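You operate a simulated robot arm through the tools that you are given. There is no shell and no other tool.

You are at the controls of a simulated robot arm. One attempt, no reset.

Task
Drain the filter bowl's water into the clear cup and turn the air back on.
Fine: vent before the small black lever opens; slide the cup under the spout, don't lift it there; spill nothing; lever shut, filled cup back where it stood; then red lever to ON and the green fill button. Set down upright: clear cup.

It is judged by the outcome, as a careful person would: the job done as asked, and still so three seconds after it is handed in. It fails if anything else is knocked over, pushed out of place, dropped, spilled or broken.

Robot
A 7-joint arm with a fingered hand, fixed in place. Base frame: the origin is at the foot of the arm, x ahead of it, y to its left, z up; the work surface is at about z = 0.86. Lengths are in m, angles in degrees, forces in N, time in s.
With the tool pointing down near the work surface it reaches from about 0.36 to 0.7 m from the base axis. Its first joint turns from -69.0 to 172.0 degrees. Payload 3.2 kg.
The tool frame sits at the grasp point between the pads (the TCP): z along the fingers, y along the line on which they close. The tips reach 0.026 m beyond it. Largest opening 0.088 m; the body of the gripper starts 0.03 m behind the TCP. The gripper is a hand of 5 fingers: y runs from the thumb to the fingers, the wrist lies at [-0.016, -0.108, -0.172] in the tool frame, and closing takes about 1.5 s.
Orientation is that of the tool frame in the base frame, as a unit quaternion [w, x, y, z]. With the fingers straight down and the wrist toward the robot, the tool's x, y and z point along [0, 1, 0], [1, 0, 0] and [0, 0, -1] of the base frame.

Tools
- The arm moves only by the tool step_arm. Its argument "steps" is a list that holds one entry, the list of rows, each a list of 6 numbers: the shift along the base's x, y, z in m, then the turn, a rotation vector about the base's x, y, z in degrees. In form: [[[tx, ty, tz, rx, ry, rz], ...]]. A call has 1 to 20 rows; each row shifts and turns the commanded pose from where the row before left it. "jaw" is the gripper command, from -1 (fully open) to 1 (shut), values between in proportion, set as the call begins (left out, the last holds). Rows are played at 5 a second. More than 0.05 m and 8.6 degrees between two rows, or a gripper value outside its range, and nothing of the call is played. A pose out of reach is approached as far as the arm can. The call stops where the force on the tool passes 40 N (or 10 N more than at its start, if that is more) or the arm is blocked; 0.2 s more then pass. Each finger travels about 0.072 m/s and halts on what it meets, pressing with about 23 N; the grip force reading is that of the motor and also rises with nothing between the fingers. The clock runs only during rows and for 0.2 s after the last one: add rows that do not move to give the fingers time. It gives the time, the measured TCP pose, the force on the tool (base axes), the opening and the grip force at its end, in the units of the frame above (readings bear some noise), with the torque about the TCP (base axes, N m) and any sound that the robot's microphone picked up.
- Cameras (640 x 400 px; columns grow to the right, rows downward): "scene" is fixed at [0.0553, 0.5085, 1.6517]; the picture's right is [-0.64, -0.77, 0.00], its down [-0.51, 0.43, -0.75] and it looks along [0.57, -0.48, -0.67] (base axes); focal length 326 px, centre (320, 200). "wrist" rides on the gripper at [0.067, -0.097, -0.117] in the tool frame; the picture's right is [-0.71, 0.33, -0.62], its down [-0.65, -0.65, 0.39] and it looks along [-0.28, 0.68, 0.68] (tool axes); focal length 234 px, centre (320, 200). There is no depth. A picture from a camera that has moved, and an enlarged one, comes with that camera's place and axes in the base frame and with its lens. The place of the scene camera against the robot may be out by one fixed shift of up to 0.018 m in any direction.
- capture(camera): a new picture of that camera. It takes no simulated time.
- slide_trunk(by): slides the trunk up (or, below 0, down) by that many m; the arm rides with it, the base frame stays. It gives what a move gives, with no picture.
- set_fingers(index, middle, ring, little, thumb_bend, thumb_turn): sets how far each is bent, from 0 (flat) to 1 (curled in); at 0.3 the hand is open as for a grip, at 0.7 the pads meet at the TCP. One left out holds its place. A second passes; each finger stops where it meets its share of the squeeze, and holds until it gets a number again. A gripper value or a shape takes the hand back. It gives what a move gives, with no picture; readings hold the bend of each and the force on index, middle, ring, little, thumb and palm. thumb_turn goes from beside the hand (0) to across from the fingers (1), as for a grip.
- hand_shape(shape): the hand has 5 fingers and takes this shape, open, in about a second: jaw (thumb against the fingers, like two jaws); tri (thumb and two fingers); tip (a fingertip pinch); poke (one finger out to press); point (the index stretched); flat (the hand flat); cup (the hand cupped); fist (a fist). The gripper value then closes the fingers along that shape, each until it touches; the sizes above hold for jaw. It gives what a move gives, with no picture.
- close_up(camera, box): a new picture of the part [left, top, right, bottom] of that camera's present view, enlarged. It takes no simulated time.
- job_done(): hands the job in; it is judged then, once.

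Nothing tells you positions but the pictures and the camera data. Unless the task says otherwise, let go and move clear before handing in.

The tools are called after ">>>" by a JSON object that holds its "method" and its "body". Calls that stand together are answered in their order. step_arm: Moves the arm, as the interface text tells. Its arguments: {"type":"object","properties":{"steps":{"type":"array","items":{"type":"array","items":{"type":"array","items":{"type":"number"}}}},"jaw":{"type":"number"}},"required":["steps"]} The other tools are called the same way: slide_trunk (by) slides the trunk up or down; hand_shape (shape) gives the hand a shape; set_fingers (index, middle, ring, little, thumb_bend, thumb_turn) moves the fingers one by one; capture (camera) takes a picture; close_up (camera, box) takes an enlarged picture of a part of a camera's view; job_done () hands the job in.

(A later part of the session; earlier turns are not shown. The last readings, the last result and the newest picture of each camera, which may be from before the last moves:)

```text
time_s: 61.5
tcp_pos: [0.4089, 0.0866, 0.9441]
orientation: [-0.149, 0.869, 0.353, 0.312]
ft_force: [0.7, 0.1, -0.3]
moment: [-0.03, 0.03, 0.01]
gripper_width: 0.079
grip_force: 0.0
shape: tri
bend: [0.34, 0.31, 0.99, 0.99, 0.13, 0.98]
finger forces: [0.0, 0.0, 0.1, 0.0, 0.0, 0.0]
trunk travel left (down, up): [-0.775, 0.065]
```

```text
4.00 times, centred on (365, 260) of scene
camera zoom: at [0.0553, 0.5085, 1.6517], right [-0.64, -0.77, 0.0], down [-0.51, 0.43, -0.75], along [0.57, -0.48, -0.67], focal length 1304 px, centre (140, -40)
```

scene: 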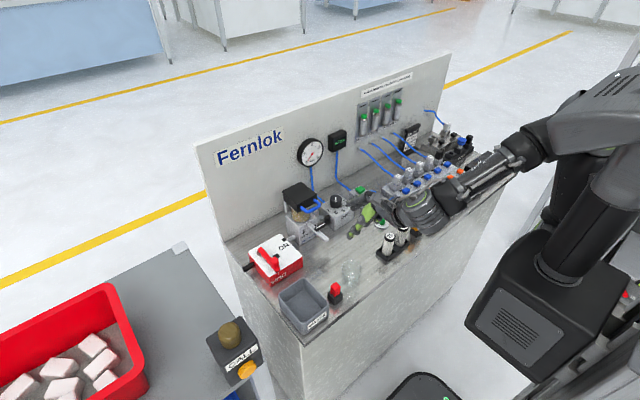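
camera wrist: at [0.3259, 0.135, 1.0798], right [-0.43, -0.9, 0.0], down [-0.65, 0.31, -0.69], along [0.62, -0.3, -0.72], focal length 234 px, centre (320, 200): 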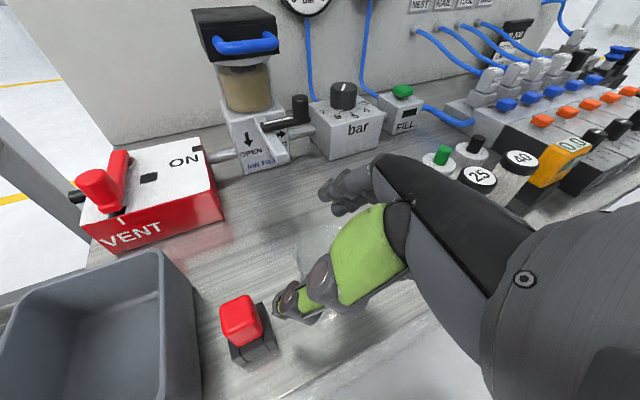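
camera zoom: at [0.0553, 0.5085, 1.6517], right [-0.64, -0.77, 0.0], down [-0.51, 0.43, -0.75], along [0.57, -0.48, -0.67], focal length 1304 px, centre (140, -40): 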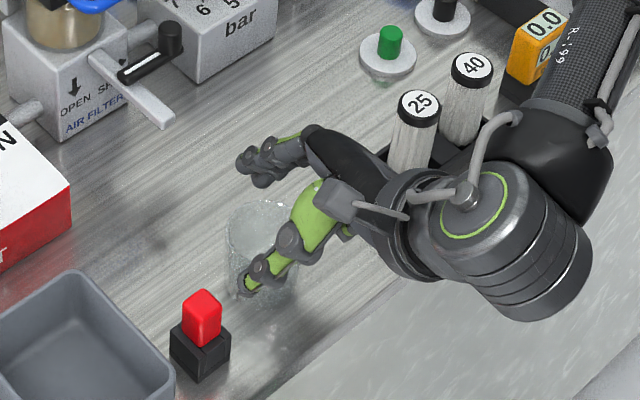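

Both sides are clear of the cup wall. I'll go down the last 36 mm carefully.

>>> {"method": "step_arm", "body": {"steps": [[[0, 0, -0.009, 0, 0, 0], [0, 0, -0.009, 0, 0, 0], [0, 0, -0.009, 0, 0, 0], [0, 0, -0.008, 0, 0, 0], [0, 0, 0, 0, 0, 0], [0, 0, 0, 0, 0, 0]]]}}

>>> {"method": "capture", "body": {"camera": "wrist"}}

>>> {"method": "close_up", "body": {"camera": "scene", "box": [320, 220, 400, 300]}}

```text
time_s: 62.9
tcp_pos: [0.4103, 0.0856, 0.9072]
orientation: [-0.148, 0.869, 0.353, 0.312]
ft_force: [0.5, -0.4, 1.4]
moment: [-0.01, 0.0, 0.0]
gripper_width: 0.0791
grip_force: 0.0
shape: tri
bend: [0.34, 0.31, 0.99, 0.99, 0.13, 0.98]
finger forces: [0.0, 0.1, 0.1, 0.0, 0.0, 0.0]
trunk travel left (down, up): [-0.775, 0.065]
```

```text
taken
camera wrist: at [0.3258, 0.1349, 1.0435], right [-0.43, -0.9, 0.0], down [-0.65, 0.31, -0.69], along [0.62, -0.3, -0.72], focal length 234 px, centre (320, 200)
```

wrist: 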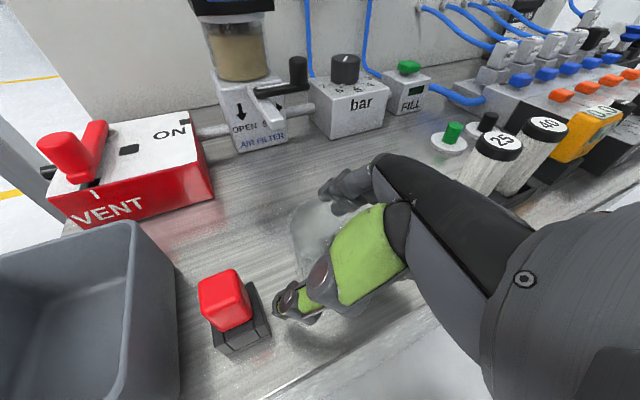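

```text
5.00 times, centred on (360, 260) of scene
camera zoom: at [0.0553, 0.5085, 1.6517], right [-0.64, -0.77, 0.0], down [-0.51, 0.43, -0.75], along [0.57, -0.48, -0.67], focal length 1630 px, centre (120, -100)
```

zoom: 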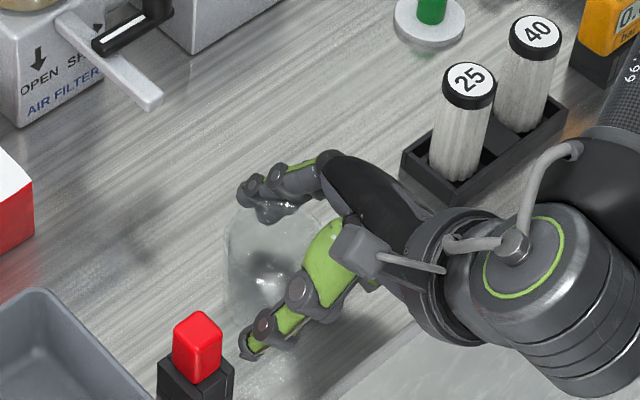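

Thumb and fingers straddle the cup at rim height with no contact yet. I'll close in gentle stages and watch the finger forces.

>>> {"method": "step_arm", "body": {"steps": [[[0, 0, 0, 0, 0, 0], [0, 0, 0, 0, 0, 0], [0, 0, 0, 0, 0, 0], [0, 0, 0, 0, 0, 0]]], "jaw": -0.45}}

>>> {"method": "step_arm", "body": {"steps": [[[0, 0, 0, 0, 0, 0], [0, 0, 0, 0, 0, 0], [0, 0, 0, 0, 0, 0], [0, 0, 0, 0, 0, 0]]], "jaw": -0.3}}

>>> {"method": "close_up", "body": {"camera": "scene", "box": [320, 220, 400, 300]}}

```text
time_s: 63.9
tcp_pos: [0.4103, 0.0866, 0.9066]
orientation: [-0.148, 0.87, 0.353, 0.312]
ft_force: [0.3, -0.4, 0.2]
moment: [0.01, 0.0, -0.01]
gripper_width: 0.0644
grip_force: 0.1
shape: tri
bend: [0.4, 0.34, 0.99, 0.99, 0.08, 0.98]
finger forces: [0.1, 0.0, 0.1, 0.0, 0.0, 0.0]
trunk travel left (down, up): [-0.775, 0.065]
```

```text
time_s: 64.9
tcp_pos: [0.4088, 0.0869, 0.9076]
orientation: [-0.148, 0.87, 0.352, 0.312]
ft_force: [0.7, -0.2, 0.5]
moment: [0.0, -0.04, 0.01]
gripper_width: 0.0579
grip_force: 0.1
shape: tri
bend: [0.43, 0.37, 0.99, 0.99, 0.08, 0.99]
finger forces: [0.1, 0.1, 0.0, 0.0, 0.1, 0.0]
trunk travel left (down, up): [-0.775, 0.065]
```

```text
5.00 times, centred on (360, 260) of scene
camera zoom: at [0.0553, 0.5085, 1.6517], right [-0.64, -0.77, 0.0], down [-0.51, 0.43, -0.75], along [0.57, -0.48, -0.67], focal length 1630 px, centre (120, -100)
```

zoom: 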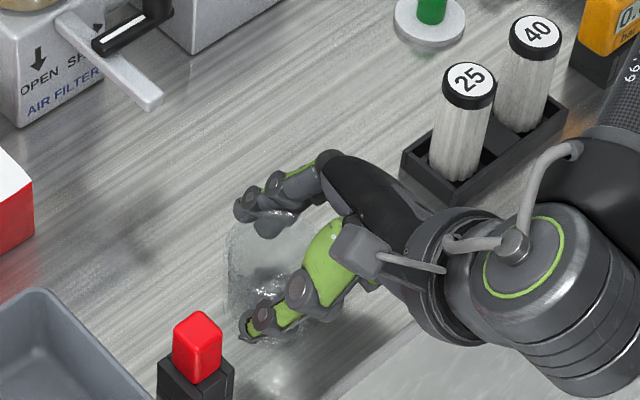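

At 58 mm opening there is still no contact force. I'll close a little further.

>>> {"method": "step_arm", "body": {"steps": [[[0, 0, 0, 0, 0, 0], [0, 0, 0, 0, 0, 0], [0, 0, 0, 0, 0, 0], [0, 0, 0, 0, 0, 0]]], "jaw": -0.2}}

>>> {"method": "step_arm", "body": {"steps": [[[0, 0, 0, 0, 0, 0], [0, 0, 0, 0, 0, 0], [0, 0, 0, 0, 0, 0], [0, 0, 0, 0, 0, 0]]], "jaw": -0.1}}

>>> {"method": "close_up", "body": {"camera": "scene", "box": [320, 220, 400, 300]}}

```text
time_s: 65.9
tcp_pos: [0.4097, 0.0872, 0.9082]
orientation: [-0.148, 0.869, 0.353, 0.313]
ft_force: [-0.3, 0.5, 0.4]
moment: [0.0, -0.02, 0.01]
gripper_width: 0.0497
grip_force: 23.2
shape: tri
bend: [0.48, 0.44, 1.0, 1.0, 0.05, 0.99]
finger forces: [13.3, 9.4, 0.1, 0.1, 23.9, 0.1]
trunk travel left (down, up): [-0.775, 0.065]
```

```text
time_s: 66.9
tcp_pos: [0.4103, 0.0876, 0.907]
orientation: [-0.149, 0.869, 0.353, 0.312]
ft_force: [0.6, -0.2, -0.1]
moment: [0.02, 0.03, -0.02]
gripper_width: 0.0496
grip_force: 22.5
shape: tri
bend: [0.48, 0.44, 1.0, 1.0, 0.05, 0.99]
finger forces: [14.2, 9.0, 0.0, 0.1, 24.3, 0.0]
trunk travel left (down, up): [-0.775, 0.065]
```

```text
5.00 times, centred on (360, 260) of scene
camera zoom: at [0.0553, 0.5085, 1.6517], right [-0.64, -0.77, 0.0], down [-0.51, 0.43, -0.75], along [0.57, -0.48, -0.67], focal length 1630 px, centre (120, -100)
```

zoom: 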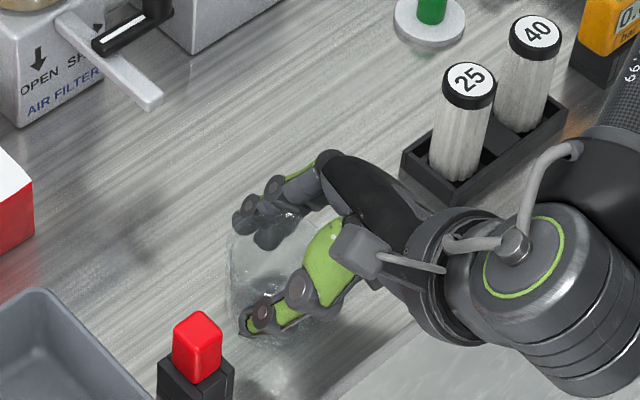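

The cup is held with about 23 N and the hand hasn't moved. Now I'll slide it along the surface toward the spout, with a touch of downward bias so it stays on the bench.

>>> {"method": "step_arm", "body": {"steps": [[[0, 0, -0.001, 0, 0, 0], [0.004, 0, -0.0005, 0, 0, 0], [0.006, 0, 0, 0, 0, 0], [0.007, 0, 0, 0, 0, 0], [0.007, 0, 0, 0, 0, 0], [0.007, 0, 0, 0, 0, 0], [0.007, 0, 0, 0, 0, 0], [0.007, 0, 0, 0, 0, 0], [0.006, 0, 0, 0, 0, 0], [0.004, 0, 0, 0, 0, 0], [0, 0, 0, 0, 0, 0], [0, 0, 0, 0, 0, 0]]]}}

>>> {"method": "capture", "body": {"camera": "wrist"}}

>>> {"method": "close_up", "body": {"camera": "scene", "box": [290, 190, 400, 300]}}

```text
time_s: 69.5
tcp_pos: [0.4629, 0.0865, 0.9061]
orientation: [-0.147, 0.869, 0.353, 0.313]
ft_force: [-1.2, 1.2, 6.6]
moment: [0.15, -0.01, 0.05]
gripper_width: 0.0497
grip_force: 22.6
shape: tri
bend: [0.48, 0.44, 1.0, 1.0, 0.04, 0.98]
finger forces: [14.1, 8.9, 0.0, 0.0, 25.4, 0.0]
trunk travel left (down, up): [-0.775, 0.065]
```

```text
taken
camera wrist: at [0.3795, 0.1337, 1.0426], right [-0.43, -0.9, 0.0], down [-0.65, 0.31, -0.69], along [0.62, -0.3, -0.72], focal length 234 px, centre (320, 200)
```

wrist: 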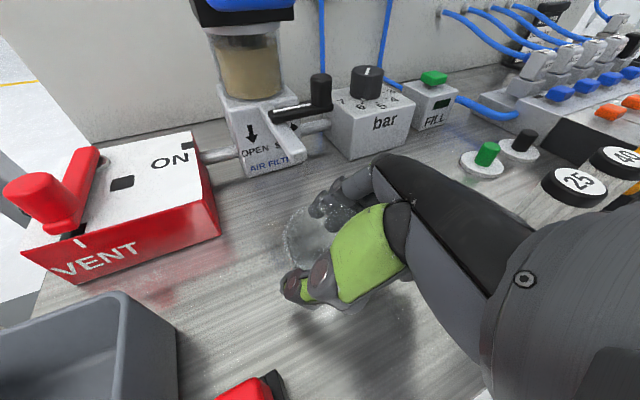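

```text
3.64 times, centred on (345, 245) of scene
camera zoom: at [0.0553, 0.5085, 1.6517], right [-0.64, -0.77, 0.0], down [-0.51, 0.43, -0.75], along [0.57, -0.48, -0.67], focal length 1186 px, centre (229, 36)
```

zoom: 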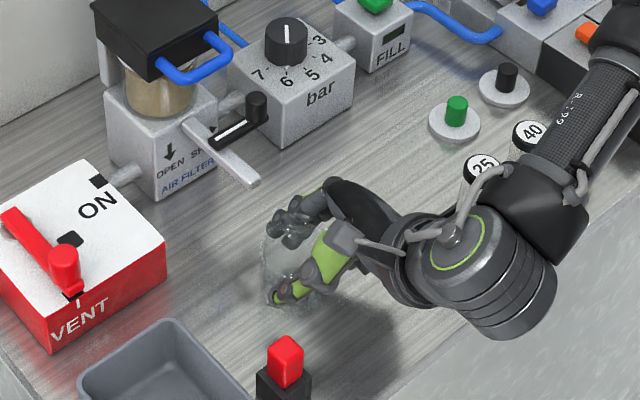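

The cup slides smoothly under a light downward load, and the view shows the spout will pass above the fingertips and clear of the palm. I'll slide the remaining 5 cm.

>>> {"method": "step_arm", "body": {"steps": [[[0.005, 0, 0, 0, 0, 0], [0.006, 0, 0, 0, 0, 0], [0.006, 0, 0, 0, 0, 0], [0.006, 0, 0, 0, 0, 0], [0.006, 0, 0, 0, 0, 0], [0.006, 0, 0, 0, 0, 0], [0, 0, 0, 0, 0, 0]]]}}

>>> {"method": "capture", "body": {"camera": "wrist"}}

>>> {"method": "close_up", "body": {"camera": "scene", "box": [270, 180, 380, 280]}}

```text
time_s: 71.1
tcp_pos: [0.5001, 0.0861, 0.9068]
orientation: [-0.149, 0.869, 0.353, 0.312]
ft_force: [-0.7, -0.1, 2.2]
moment: [-0.02, -0.01, 0.02]
gripper_width: 0.0497
grip_force: 22.9
shape: tri
bend: [0.49, 0.44, 1.0, 1.0, 0.04, 0.98]
finger forces: [14.2, 9.1, 0.0, 0.1, 25.1, 0.1]
trunk travel left (down, up): [-0.775, 0.065]
```

```text
taken
camera wrist: at [0.4156, 0.1351, 1.043], right [-0.43, -0.9, 0.0], down [-0.65, 0.31, -0.69], along [0.62, -0.3, -0.72], focal length 234 px, centre (320, 200)
```

wrist: 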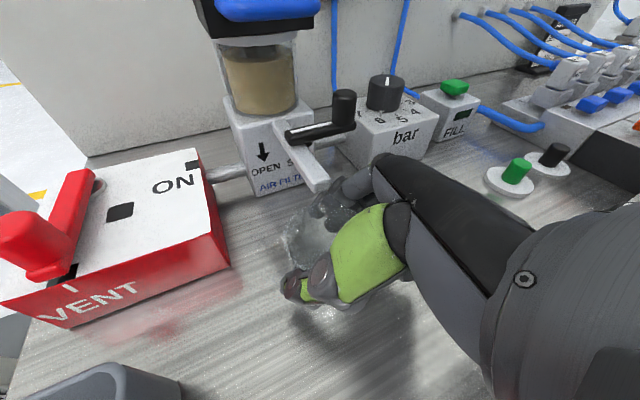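

```text
4.00 times, centred on (325, 230) of scene
camera zoom: at [0.0553, 0.5085, 1.6517], right [-0.64, -0.77, 0.0], down [-0.51, 0.43, -0.75], along [0.57, -0.48, -0.67], focal length 1304 px, centre (300, 80)
```

zoom: 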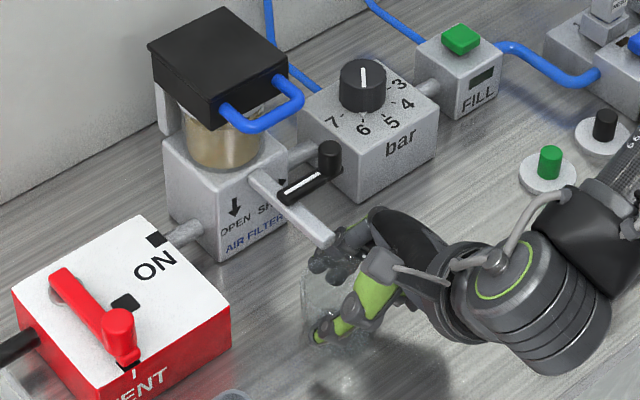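

The spout tip is now just at the far rim of the cup. I'll creep forward another 12 mm and check clearances to the spout and black lever.

>>> {"method": "step_arm", "body": {"steps": [[[0.004, 0, 0, 0, 0, 0], [0.004, 0, 0, 0, 0, 0], [0.004, 0, 0, 0, 0, 0], [0, 0, 0, 0, 0, 0]]]}}

>>> {"method": "close_up", "body": {"camera": "wrist", "box": [220, 80, 440, 320]}}

>>> {"method": "close_up", "body": {"camera": "scene", "box": [300, 200, 370, 270]}}

```text
time_s: 72.1
tcp_pos: [0.5126, 0.0866, 0.9081]
orientation: [-0.149, 0.869, 0.352, 0.314]
ft_force: [-1.4, -0.3, 6.1]
moment: [0.09, 0.03, 0.0]
gripper_width: 0.0494
grip_force: 22.5
shape: tri
bend: [0.49, 0.44, 1.0, 1.0, 0.04, 0.98]
finger forces: [14.1, 8.9, 0.1, 0.0, 25.3, 0.0]
trunk travel left (down, up): [-0.775, 0.065]
```

```text
1.67 times, centred on (330, 200) of wrist
camera zoom: at [0.4281, 0.1346, 1.0426], right [-0.43, -0.9, 0.0], down [-0.65, 0.31, -0.69], along [0.62, -0.3, -0.72], focal length 390 px, centre (303, 200)
```

zoom: 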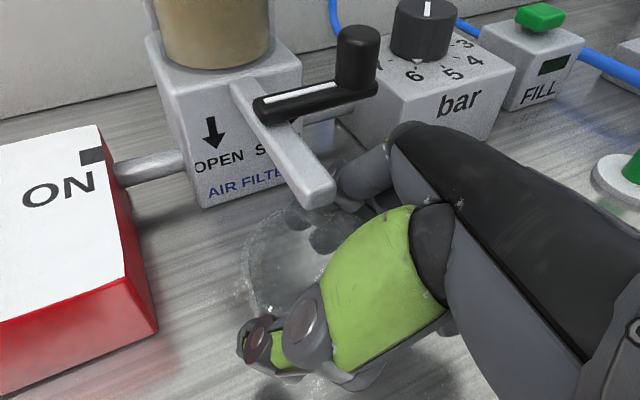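

```text
5.71 times, centred on (335, 235) of scene
camera zoom: at [0.0553, 0.5085, 1.6517], right [-0.64, -0.77, 0.0], down [-0.51, 0.43, -0.75], along [0.57, -0.48, -0.67], focal length 1863 px, centre (234, 0)
```

zoom: 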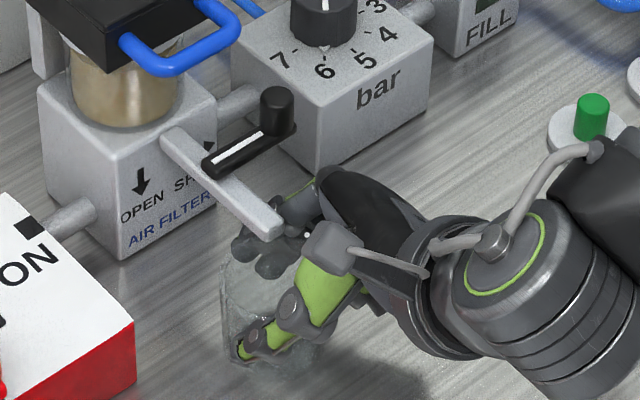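

The spout tip now overlaps the cup by a good margin and nothing is touching. I'll nudge 4 mm further so the spout end is closer to the cup's centre, then release.

>>> {"method": "step_arm", "body": {"steps": [[[0.002, 0, 0, 0, 0, 0], [0.002, 0, 0, 0, 0, 0], [0, 0, 0.0015, 0, 0, 0], [0, 0, 0, 0, 0, 0]]]}}

>>> {"method": "step_arm", "body": {"steps": [[[0, 0, 0, 0, 0, 0], [0, 0, 0, 0, 0, 0], [0, 0, 0, 0, 0, 0], [0, 0, 0, 0, 0, 0]]], "jaw": -0.4}}

>>> {"method": "close_up", "body": {"camera": "wrist", "box": [220, 80, 440, 320]}}

>>> {"method": "close_up", "body": {"camera": "scene", "box": [300, 200, 370, 270]}}

```text
time_s: 73.1
tcp_pos: [0.5171, 0.0871, 0.9064]
orientation: [-0.148, 0.87, 0.352, 0.312]
ft_force: [-0.2, -0.7, 0.0]
moment: [-0.02, -0.01, 0.02]
gripper_width: 0.0495
grip_force: 23.5
shape: tri
bend: [0.49, 0.44, 1.0, 1.0, 0.04, 0.99]
finger forces: [14.0, 9.0, 0.0, 0.1, 25.0, 0.1]
trunk travel left (down, up): [-0.775, 0.065]
```

```text
time_s: 74.1
tcp_pos: [0.517, 0.0862, 0.9086]
orientation: [-0.148, 0.869, 0.353, 0.312]
ft_force: [-0.4, 0.0, -0.8]
moment: [0.03, 0.0, 0.01]
gripper_width: 0.0612
grip_force: 0.1
shape: tri
bend: [0.42, 0.35, 0.99, 0.99, 0.07, 0.99]
finger forces: [0.0, 0.0, 0.1, 0.0, 0.1, 0.0]
trunk travel left (down, up): [-0.775, 0.065]
```

```text
1.67 times, centred on (330, 200) of wrist
camera zoom: at [0.4331, 0.1346, 1.0441], right [-0.43, -0.9, 0.0], down [-0.65, 0.31, -0.69], along [0.62, -0.3, -0.72], focal length 390 px, centre (303, 200)
```

zoom: 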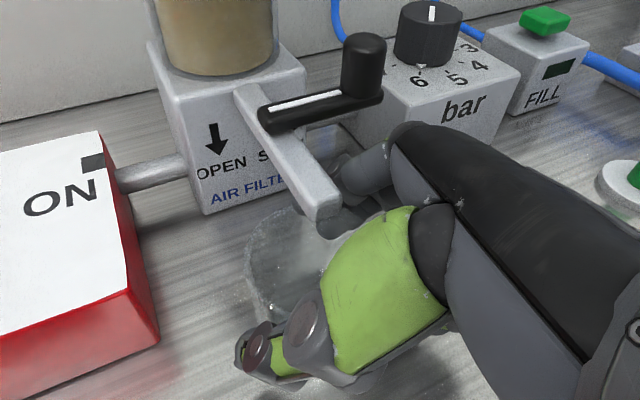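

```text
5.71 times, centred on (335, 235) of scene
camera zoom: at [0.0553, 0.5085, 1.6517], right [-0.64, -0.77, 0.0], down [-0.51, 0.43, -0.75], along [0.57, -0.48, -0.67], focal length 1863 px, centre (234, 0)
```

zoom: 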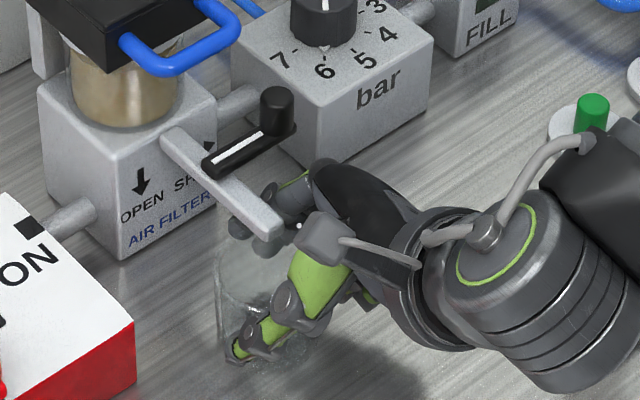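

The cup is released and stands under the spout. I'll open a bit more and withdraw back along the finger direction, up and toward me, so the fingers slide out past the cup and lever without touching.

>>> {"method": "step_arm", "body": {"steps": [[[0, 0, 0, 0, 0, 0], [0, 0, 0, 0, 0, 0], [-0.002, 0.002, 0, 0, 0, 0], [-0.005, -0.004, 0.007, 0, 0, 0], [-0.005, -0.004, 0.007, 0, 0, 0], [-0.005, -0.0045, 0.0077, 0, 0, 0], [0, 0, 0, 0, 0, 0]]], "jaw": -0.65}}

>>> {"method": "close_up", "body": {"camera": "wrist", "box": [220, 80, 440, 320]}}

>>> {"method": "close_up", "body": {"camera": "scene", "box": [300, 200, 370, 270]}}

```text
time_s: 75.7
tcp_pos: [0.4984, 0.0755, 0.9299]
orientation: [-0.148, 0.87, 0.352, 0.312]
ft_force: [-0.2, 0.2, 0.7]
moment: [-0.01, 0.01, 0.01]
gripper_width: 0.0724
grip_force: 0.1
shape: tri
bend: [0.37, 0.32, 0.99, 0.99, 0.08, 0.98]
finger forces: [0.0, 0.0, 0.0, 0.0, 0.0, 0.0]
trunk travel left (down, up): [-0.775, 0.065]
```

```text
1.67 times, centred on (330, 200) of wrist
camera zoom: at [0.4153, 0.1244, 1.0665], right [-0.43, -0.9, 0.0], down [-0.65, 0.31, -0.69], along [0.62, -0.3, -0.72], focal length 390 px, centre (303, 200)
```

zoom: 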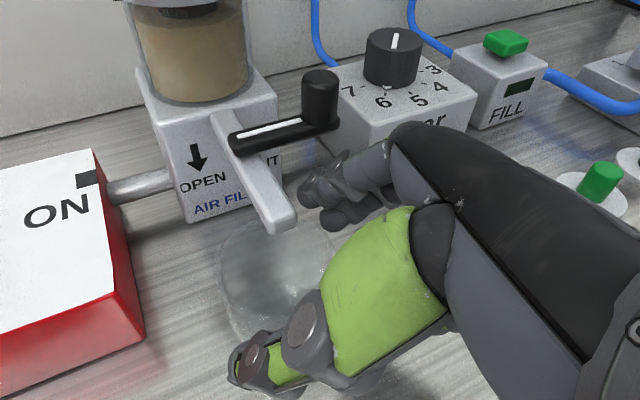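

```text
5.71 times, centred on (335, 235) of scene
camera zoom: at [0.0553, 0.5085, 1.6517], right [-0.64, -0.77, 0.0], down [-0.51, 0.43, -0.75], along [0.57, -0.48, -0.67], focal length 1863 px, centre (234, 0)
```

zoom: 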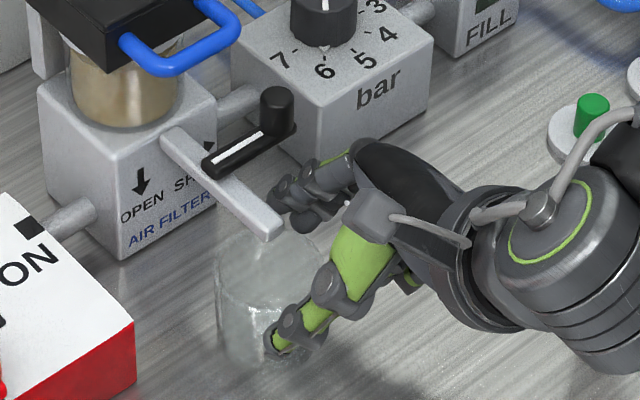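

Clean withdrawal so far, with no forces. I'll continue backing out and then look at how the spout sits over the cup.

>>> {"method": "step_arm", "body": {"steps": [[[-0.006, -0.006, 0.01, 0, 0, 0], [-0.006, -0.006, 0.012, 0, 0, 0], [-0.006, -0.006, 0.014, 0, 0, 0], [-0.006, -0.006, 0.016, 0, 0, 0], [-0.006, -0.004, 0.018, 0, 0, 0], [-0.005, 0, 0.02, 0, 0, 0], [0, 0, 0.02, 0, 0, 0], [0, 0, 0, 0, 0, 0]]]}}

>>> {"method": "close_up", "body": {"camera": "wrist", "box": [150, 80, 370, 320]}}

>>> {"method": "close_up", "body": {"camera": "scene", "box": [290, 190, 370, 270]}}

```text
time_s: 77.5
tcp_pos: [0.464, 0.0476, 1.0397]
orientation: [-0.149, 0.869, 0.353, 0.313]
ft_force: [0.6, 0.8, 0.3]
moment: [-0.03, -0.01, 0.02]
gripper_width: 0.0721
grip_force: 0.0
shape: tri
bend: [0.37, 0.32, 0.99, 0.99, 0.08, 0.98]
finger forces: [0.1, 0.0, 0.0, 0.1, 0.1, 0.0]
trunk travel left (down, up): [-0.775, 0.065]
```

```text
1.67 times, centred on (260, 200) of wrist
camera zoom: at [0.3805, 0.0945, 1.1757], right [-0.43, -0.9, 0.0], down [-0.65, 0.31, -0.69], along [0.62, -0.3, -0.72], focal length 390 px, centre (420, 200)
```

zoom: 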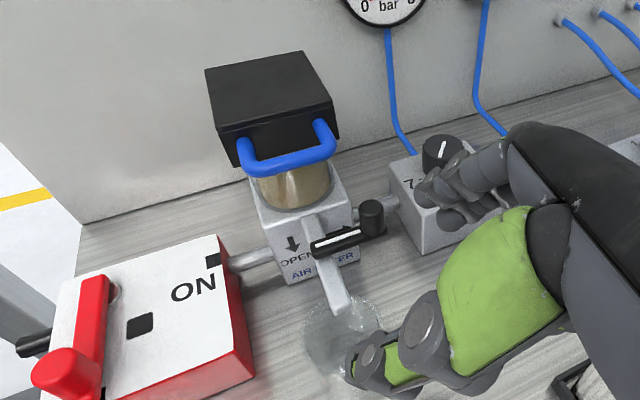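

```text
5.00 times, centred on (330, 230) of scene
camera zoom: at [0.0553, 0.5085, 1.6517], right [-0.64, -0.77, 0.0], down [-0.51, 0.43, -0.75], along [0.57, -0.48, -0.67], focal length 1630 px, centre (270, 50)
```

zoom: 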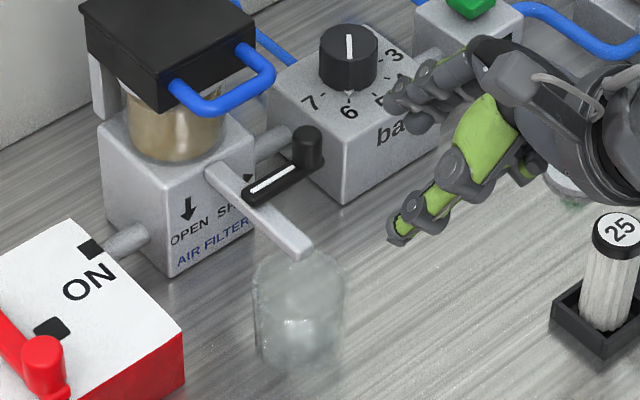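

The cup stands right under the spout tip. Next is the small black lever; for that I want a straight index finger as a stick. I'll rise, turn the hand back to fingers-down, and take the "point" shape to look at it.

>>> {"method": "step_arm", "body": {"steps": [[[-0.005, -0.005, 0.02, 0, 0, 0], [-0.005, -0.005, 0.02, 0, 0, 0], [-0.005, -0.005, 0.02, 0, 0, 0], [0, 0, 0.01, -3.54, 3.54, 0], [0, 0, 0, -3.54, 3.54, 0], [0, 0, 0, -3.54, 3.54, 0], [0, 0, 0, -3.54, 3.54, 0], [0, 0, 0, -3.54, 3.54, 0], [0, 0, 0, -3.54, 3.54, 0], [0, 0, 0, -3.54, 3.54, 0], [0, 0, 0, -3.54, 3.54, 0], [0, 0, 0, 0, 0, 5], [0, 0, 0, 0, 0, 5], [0, 0, 0, 0, 0, 5], [0, 0, 0, 0, 0, 5], [0, 0, 0, 0, 0, 5], [0, 0, 0, 0, 0, 5], [0, 0, 0, 0, 0, 5], [0, 0, 0, 0, 0, 5], [0, 0, 0, 0, 0, 5]]]}}

>>> {"method": "hand_shape", "body": {"shape": "point"}}

>>> {"method": "capture", "body": {"camera": "wrist"}}

>>> {"method": "close_up", "body": {"camera": "scene", "box": [330, 140, 470, 260]}}

```text
time_s: 81.7
tcp_pos: [0.4493, 0.0335, 1.1096]
orientation: [-0.013, 0.715, 0.699, -0.008]
ft_force: [-0.2, -0.4, -0.3]
moment: [-0.01, -0.02, -0.01]
gripper_width: 0.0723
grip_force: 0.2
shape: tri
bend: [0.37, 0.32, 0.99, 0.99, 0.08, 0.98]
finger forces: [0.0, 0.0, 0.0, 0.0, 0.1, 0.0]
trunk travel left (down, up): [-0.775, 0.065]
```

```text
time_s: 82.6
tcp_pos: [0.4487, 0.0339, 1.1091]
orientation: [-0.013, 0.716, 0.698, -0.008]
ft_force: [0.3, -0.4, -0.3]
moment: [0.0, 0.04, 0.01]
gripper_width: 0.0837
grip_force: 0.1
shape: point
bend: [0.2, 1.0, 1.0, 1.0, 0.99, 0.86]
finger forces: [0.0, 0.1, 0.0, 0.0, 0.1, 0.1]
trunk travel left (down, up): [-0.775, 0.065]
```

```text
taken
camera wrist: at [0.3556, 0.1014, 1.2299], right [0.33, -0.72, 0.61], down [-0.68, -0.63, -0.37], along [0.65, -0.29, -0.7], focal length 234 px, centre (320, 200)
```

wrist: 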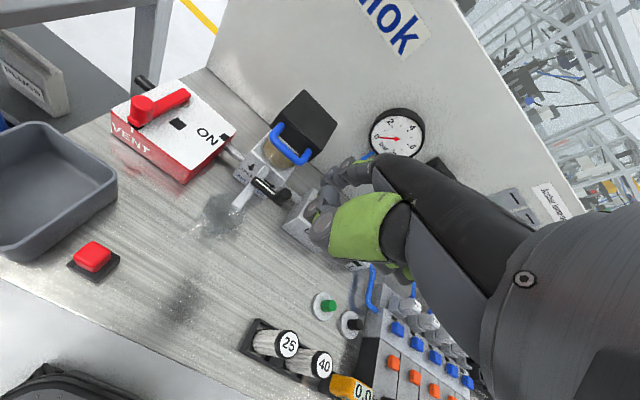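

```text
3.33 times, centred on (400, 200) of scene
camera zoom: at [0.0553, 0.5085, 1.6517], right [-0.64, -0.77, 0.0], down [-0.51, 0.43, -0.75], along [0.57, -0.48, -0.67], focal length 1087 px, centre (53, 200)
```

zoom: 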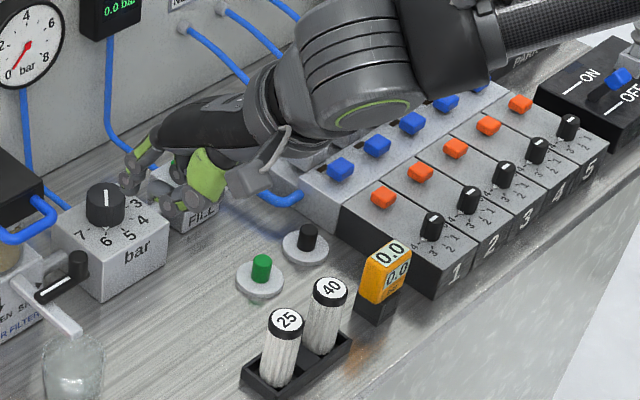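

In the point shape the thumb and other fingers curl away and only the index is out. I'll straighten the index fully and find its tip.

>>> {"method": "set_fingers", "body": {"index": 0.0}}

>>> {"method": "close_up", "body": {"camera": "wrist", "box": [220, 100, 420, 280]}}

>>> {"method": "close_up", "body": {"camera": "scene", "box": [340, 160, 420, 230]}}

```text
time_s: 83.6
tcp_pos: [0.4478, 0.0328, 1.1101]
orientation: [-0.013, 0.715, 0.699, -0.008]
ft_force: [0.0, -0.3, 0.8]
moment: [-0.01, 0.02, 0.03]
gripper_width: 0.0459
grip_force: 0.0
shape: fingers
bend: [0.0, 1.0, 1.0, 1.0, 0.99, 0.86]
finger forces: [0.0, 0.0, 0.1, 0.0, 0.0, 0.0]
trunk travel left (down, up): [-0.775, 0.065]
```

```text
2.22 times, centred on (320, 190) of wrist
camera zoom: at [0.3555, 0.1014, 1.2299], right [0.33, -0.72, 0.61], down [-0.68, -0.63, -0.37], along [0.65, -0.29, -0.7], focal length 520 px, centre (320, 222)
```

zoom: 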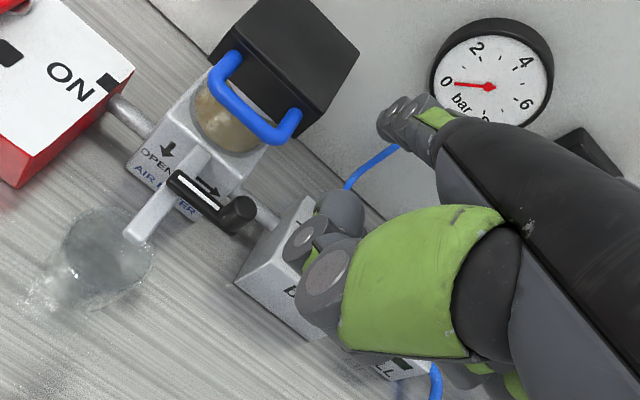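

```text
5.71 times, centred on (380, 195) of scene
camera zoom: at [0.0553, 0.5085, 1.6517], right [-0.64, -0.77, 0.0], down [-0.51, 0.43, -0.75], along [0.57, -0.48, -0.67], focal length 1863 px, centre (-23, 229)
```

zoom: 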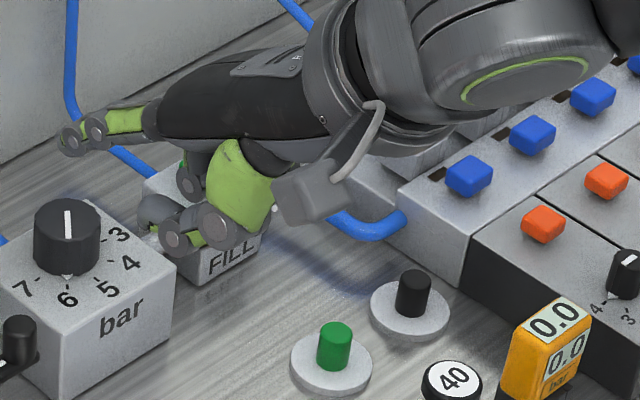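

The straight index tip sits about 95 mm ahead of the TCP along the hand. Before using it I'll zoom in on the drain lever once more to fix its knob and pivot.

>>> {"method": "close_up", "body": {"camera": "wrist", "box": [220, 130, 320, 220]}}

>>> {"method": "close_up", "body": {"camera": "scene", "box": [290, 190, 360, 260]}}

```text
4.44 times, centred on (270, 175) of wrist
camera zoom: at [0.3555, 0.1014, 1.2299], right [0.33, -0.72, 0.61], down [-0.68, -0.63, -0.37], along [0.65, -0.29, -0.7], focal length 1041 px, centre (542, 311)
```

zoom: 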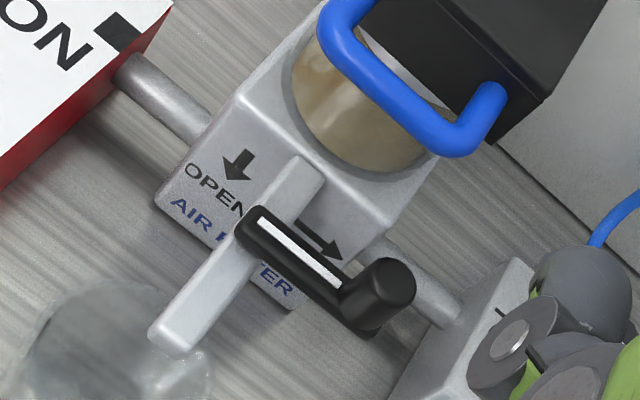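

```text
5.71 times, centred on (325, 225) of scene
camera zoom: at [0.0553, 0.5085, 1.6517], right [-0.64, -0.77, 0.0], down [-0.51, 0.43, -0.75], along [0.57, -0.48, -0.67], focal length 1863 px, centre (291, 57)
```

zoom: 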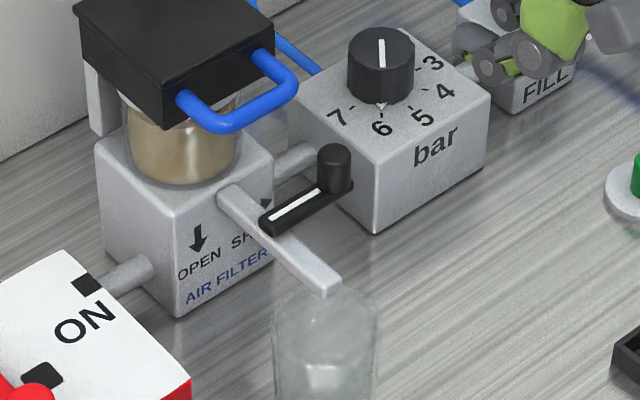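

I have the drain lever's knob at (0.562, 0.0455), top z about 0.972, and pivot near (0.560, 0.083). I'll pitch the hand up 30 degrees so the straight index points down and slightly forward, staying in free air.

>>> {"method": "step_arm", "body": {"steps": [[[0, 0, 0, 0, 5, 0], [0, 0, 0, 0, 5, 0], [0, 0, 0, 0, 5, 0], [0, 0, 0, 0, 5, 0], [0, 0, 0, 0, 5, 0], [0, 0, 0, 0, 5, 0], [0, 0, 0, 0, 0, 0], [0, 0, 0, 0, 0, 0]]]}}

>>> {"method": "capture", "body": {"camera": "wrist"}}

>>> {"method": "close_up", "body": {"camera": "scene", "box": [290, 140, 430, 260]}}

```text
time_s: 85.4
tcp_pos: [0.4486, 0.0329, 1.111]
orientation: [-0.193, 0.69, 0.671, -0.193]
ft_force: [-0.6, -0.6, -0.1]
moment: [0.0, 0.0, -0.02]
gripper_width: 0.0458
grip_force: 0.1
shape: fingers
bend: [0.0, 1.0, 1.0, 1.0, 0.99, 0.86]
finger forces: [0.0, 0.0, 0.0, 0.0, 0.0, 0.0]
trunk travel left (down, up): [-0.775, 0.065]
```

```text
taken
camera wrist: at [0.4289, 0.1014, 1.2606], right [0.59, -0.72, 0.36], down [-0.78, -0.63, 0.02], along [0.21, -0.29, -0.93], focal length 234 px, centre (320, 200)
```

wrist: 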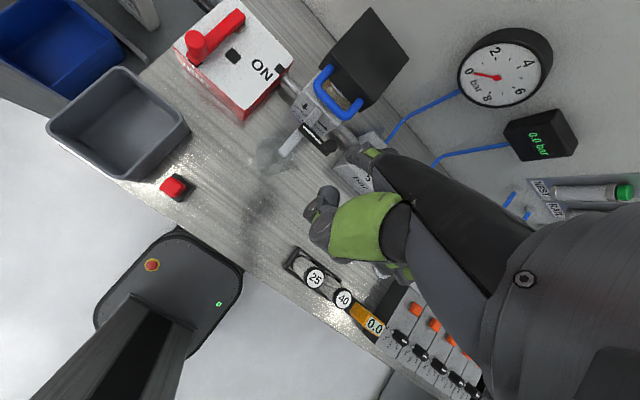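

```text
3.33 times, centred on (360, 200) of scene
camera zoom: at [0.0553, 0.5085, 1.6517], right [-0.64, -0.77, 0.0], down [-0.51, 0.43, -0.75], along [0.57, -0.48, -0.67], focal length 1087 px, centre (187, 200)
```

zoom: 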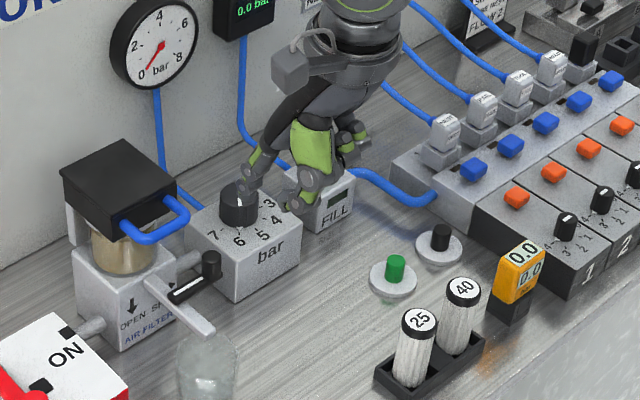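

The straight index now points down and slightly forward. I'll zoom in to measure the tip before approaching the lever.

>>> {"method": "close_up", "body": {"camera": "wrist", "box": [280, 110, 400, 200]}}

>>> {"method": "close_up", "body": {"camera": "scene", "box": [355, 170, 415, 220]}}

```text
4.44 times, centred on (340, 155) of wrist
camera zoom: at [0.4289, 0.1014, 1.2606], right [0.59, -0.72, 0.36], down [-0.78, -0.63, 0.02], along [0.21, -0.29, -0.93], focal length 1041 px, centre (231, 400)
```

zoom: 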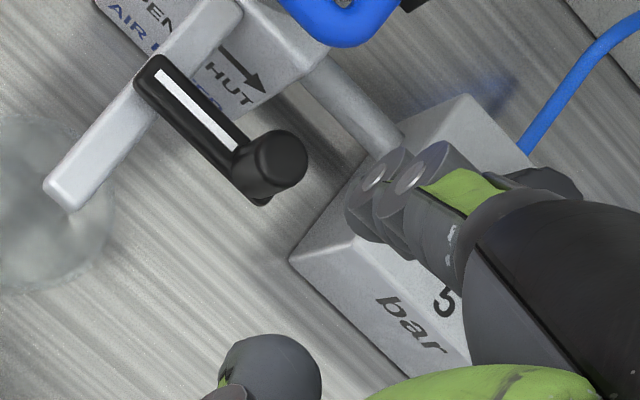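

```text
8.00 times, centred on (385, 195) of scene
camera zoom: at [0.0553, 0.5085, 1.6517], right [-0.64, -0.77, 0.0], down [-0.51, 0.43, -0.75], along [0.57, -0.48, -0.67], focal length 2608 px, centre (-200, 240)
```

zoom: 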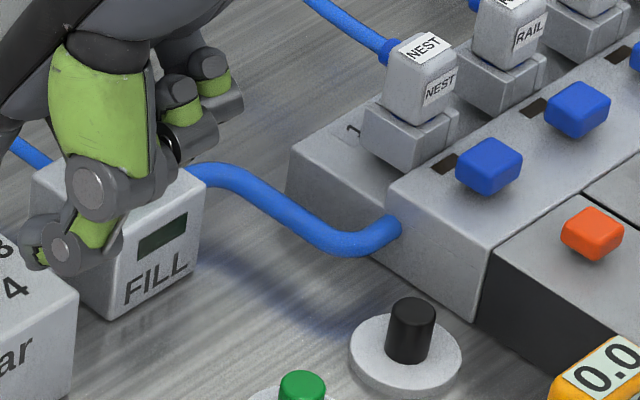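

The knob measures the same again at (0.561, 0.045). I'll bring the fingertip to just above and behind the knob, still higher than its top, and check with the cameras.

>>> {"method": "step_arm", "body": {"steps": [[[0.005, 0, -0.01, 0, 0, 0], [0.008, 0, -0.012, 0, 0, 0], [0.008, 0, -0.012, 0, 0, 0], [0.008, 0.001, -0.012, 0, 0, 0], [0.008, 0, -0.012, 0, 0, 0], [0.008, 0, -0.01, 0, 0, 0], [0.008, 0, -0.005, 0, 0, 0], [0.008, 0, 0, 0, 0, 0], [0.006, 0, 0, 0, 0, 0], [0, 0, 0, 0, 0, 0], [0, 0, 0, 0, 0, 0]]]}}

>>> {"method": "close_up", "body": {"camera": "wrist", "box": [250, 80, 400, 220]}}

>>> {"method": "close_up", "body": {"camera": "scene", "box": [290, 170, 380, 250]}}

```text
time_s: 87.8
tcp_pos: [0.5162, 0.034, 1.0365]
orientation: [-0.193, 0.689, 0.671, -0.193]
ft_force: [-0.5, 0.1, -0.3]
moment: [-0.02, -0.01, 0.01]
gripper_width: 0.0461
grip_force: 0.0
shape: fingers
bend: [0.0, 1.0, 1.0, 1.0, 0.99, 0.86]
finger forces: [0.0, 0.1, 0.1, 0.0, 0.0, 0.0]
trunk travel left (down, up): [-0.775, 0.065]
```

```text
2.86 times, centred on (325, 150) of wrist
camera zoom: at [0.4959, 0.1027, 1.187], right [0.59, -0.72, 0.36], down [-0.78, -0.63, 0.02], along [0.22, -0.29, -0.93], focal length 669 px, centre (306, 343)
```

zoom: 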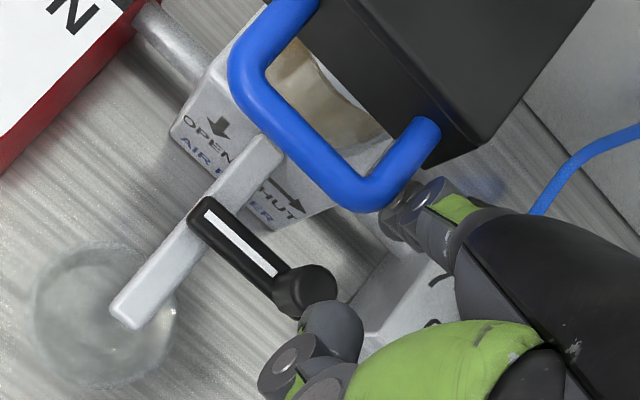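

```text
5.00 times, centred on (335, 210) of scene
camera zoom: at [0.0553, 0.5085, 1.6517], right [-0.64, -0.77, 0.0], down [-0.51, 0.43, -0.75], along [0.57, -0.48, -0.67], focal length 1630 px, centre (245, 150)
```

zoom: 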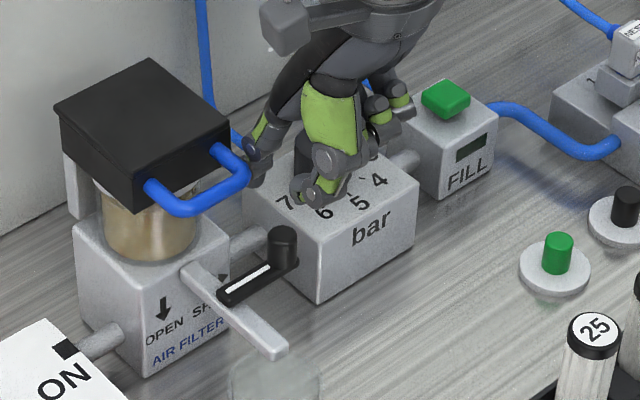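

The tip is at about (0.590, 0.043), just behind the knob and right of the blue handle. I'll shift 5 mm further from the handle and lower the tip behind the knob, watching for contact.

>>> {"method": "step_arm", "body": {"steps": [[[0, -0.005, 0, 0, 0, 0], [0, 0, -0.008, 0, 0, 0], [0, 0, -0.008, 0, 0, 0], [0, 0, -0.008, 0, 0, 0], [0, 0, -0.007, 0, 0, 0], [0, 0, -0.005, 0, 0, 0], [0, 0, 0, 0, 0, 0], [0, 0, 0, 0, 0, 0]]]}}

>>> {"method": "close_up", "body": {"camera": "wrist", "box": [250, 80, 400, 220]}}

>>> {"method": "close_up", "body": {"camera": "scene", "box": [290, 170, 380, 250]}}

```text
time_s: 89.6
tcp_pos: [0.5157, 0.0295, 1.0002]
orientation: [-0.193, 0.689, 0.671, -0.193]
ft_force: [0.5, -0.2, 0.5]
moment: [0.01, 0.01, -0.01]
gripper_width: 0.0461
grip_force: 0.0
shape: fingers
bend: [0.0, 1.0, 1.0, 1.0, 0.99, 0.86]
finger forces: [0.0, 0.0, 0.1, 0.1, 0.0, 0.1]
trunk travel left (down, up): [-0.775, 0.065]
```

```text
2.86 times, centred on (325, 150) of wrist
camera zoom: at [0.4956, 0.0984, 1.1513], right [0.59, -0.72, 0.36], down [-0.78, -0.63, 0.02], along [0.22, -0.29, -0.93], focal length 669 px, centre (306, 343)
```

zoom: 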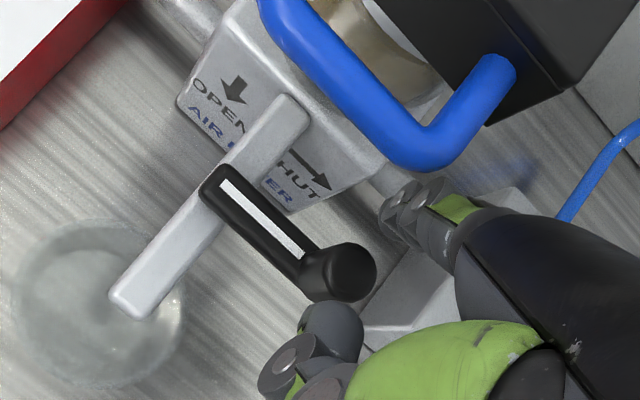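

```text
5.00 times, centred on (335, 210) of scene
camera zoom: at [0.0553, 0.5085, 1.6517], right [-0.64, -0.77, 0.0], down [-0.51, 0.43, -0.75], along [0.57, -0.48, -0.67], focal length 1630 px, centre (245, 150)
```

zoom: 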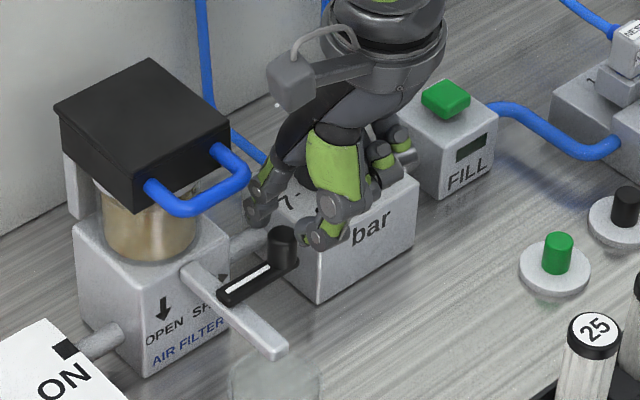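

The finger is behind the knob with nothing touching, and the curled thumb is clear in front. I'll sweep the lever toward OPEN along its arc, starting with the first 40 degrees.

>>> {"method": "step_arm", "body": {"steps": [[[-0.0065, 0.0005, 0, 0, 0, 0], [-0.0065, 0.0005, 0, 0, 0, 0], [-0.0062, 0.0017, 0, 0, 0, 0], [-0.0062, 0.0018, 0, 0, 0, 0], [-0.007, 0.0009, 0, 0, 0, 0], [-0.0071, 0.001, 0, 0, 0, 0], [0, 0, 0, 0, 0, 0]]]}}

>>> {"method": "close_up", "body": {"camera": "wrist", "box": [250, 80, 400, 220]}}

>>> {"method": "close_up", "body": {"camera": "scene", "box": [290, 170, 380, 270]}}

```text
time_s: 91.2
tcp_pos: [0.4774, 0.0355, 1.0005]
orientation: [-0.192, 0.689, 0.671, -0.193]
ft_force: [-0.5, -0.7, -0.3]
moment: [0.02, -0.04, 0.0]
gripper_width: 0.0466
grip_force: 0.8
shape: fingers
bend: [0.0, 1.0, 1.0, 1.0, 0.99, 0.86]
finger forces: [0.3, 0.1, 0.1, 0.1, 0.0, 0.1]
trunk travel left (down, up): [-0.775, 0.065]
```

```text
2.86 times, centred on (325, 150) of wrist
camera zoom: at [0.4566, 0.1042, 1.1517], right [0.59, -0.72, 0.36], down [-0.78, -0.63, 0.02], along [0.22, -0.29, -0.93], focal length 669 px, centre (306, 343)
```

zoom: 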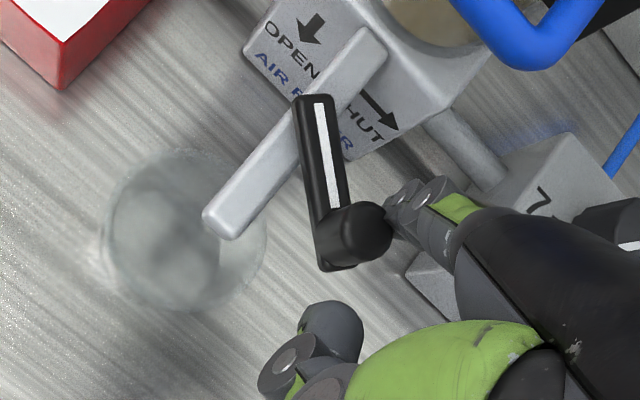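

```text
4.00 times, centred on (335, 220) of scene
camera zoom: at [0.0553, 0.5085, 1.6517], right [-0.64, -0.77, 0.0], down [-0.51, 0.43, -0.75], along [0.57, -0.48, -0.67], focal length 1304 px, centre (260, 120)
```

zoom: 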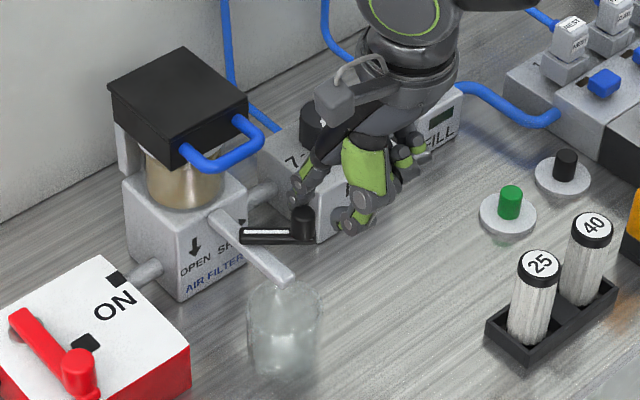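

The lever is turning easily, about 35 degrees along. I'll carry on toward OPEN.

>>> {"method": "step_arm", "body": {"steps": [[[-0.0063, 0.0033, 0, 0, 0, 0], [-0.0063, 0.0034, 0, 0, 0, 0], [-0.0048, 0.0052, 0, 0, 0, 0], [-0.0048, 0.0053, 0, 0, 0, 0], [0, 0, 0, 0, 0, 0]]]}}

>>> {"method": "close_up", "body": {"camera": "wrist", "box": [250, 80, 400, 220]}}

>>> {"method": "close_up", "body": {"camera": "scene", "box": [290, 170, 380, 270]}}

```text
time_s: 92.4
tcp_pos: [0.455, 0.0527, 1.0022]
orientation: [-0.193, 0.69, 0.671, -0.193]
ft_force: [0.7, -0.7, 0.2]
moment: [-0.02, 0.0, -0.03]
gripper_width: 0.0466
grip_force: 0.5
shape: fingers
bend: [0.0, 1.0, 1.0, 1.0, 0.99, 0.86]
finger forces: [0.8, 0.0, 0.1, 0.1, 0.1, 0.0]
trunk travel left (down, up): [-0.775, 0.065]
```

```text
2.86 times, centred on (325, 150) of wrist
camera zoom: at [0.4341, 0.1219, 1.1511], right [0.59, -0.72, 0.36], down [-0.78, -0.63, 0.02], along [0.21, -0.29, -0.93], focal length 669 px, centre (306, 343)
```

zoom: 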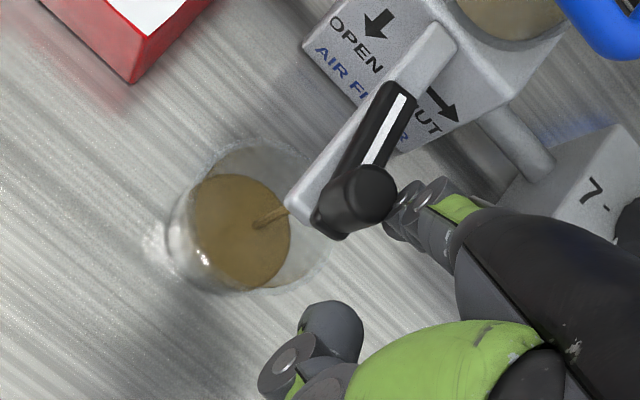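

```text
4.00 times, centred on (335, 220) of scene
camera zoom: at [0.0553, 0.5085, 1.6517], right [-0.64, -0.77, 0.0], down [-0.51, 0.43, -0.75], along [0.57, -0.48, -0.67], focal length 1304 px, centre (260, 120)
```

zoom: 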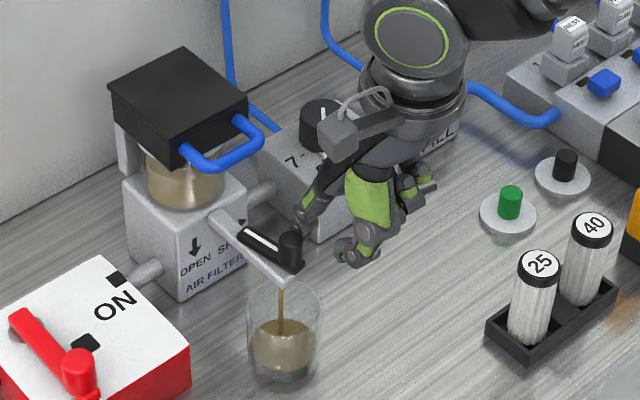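

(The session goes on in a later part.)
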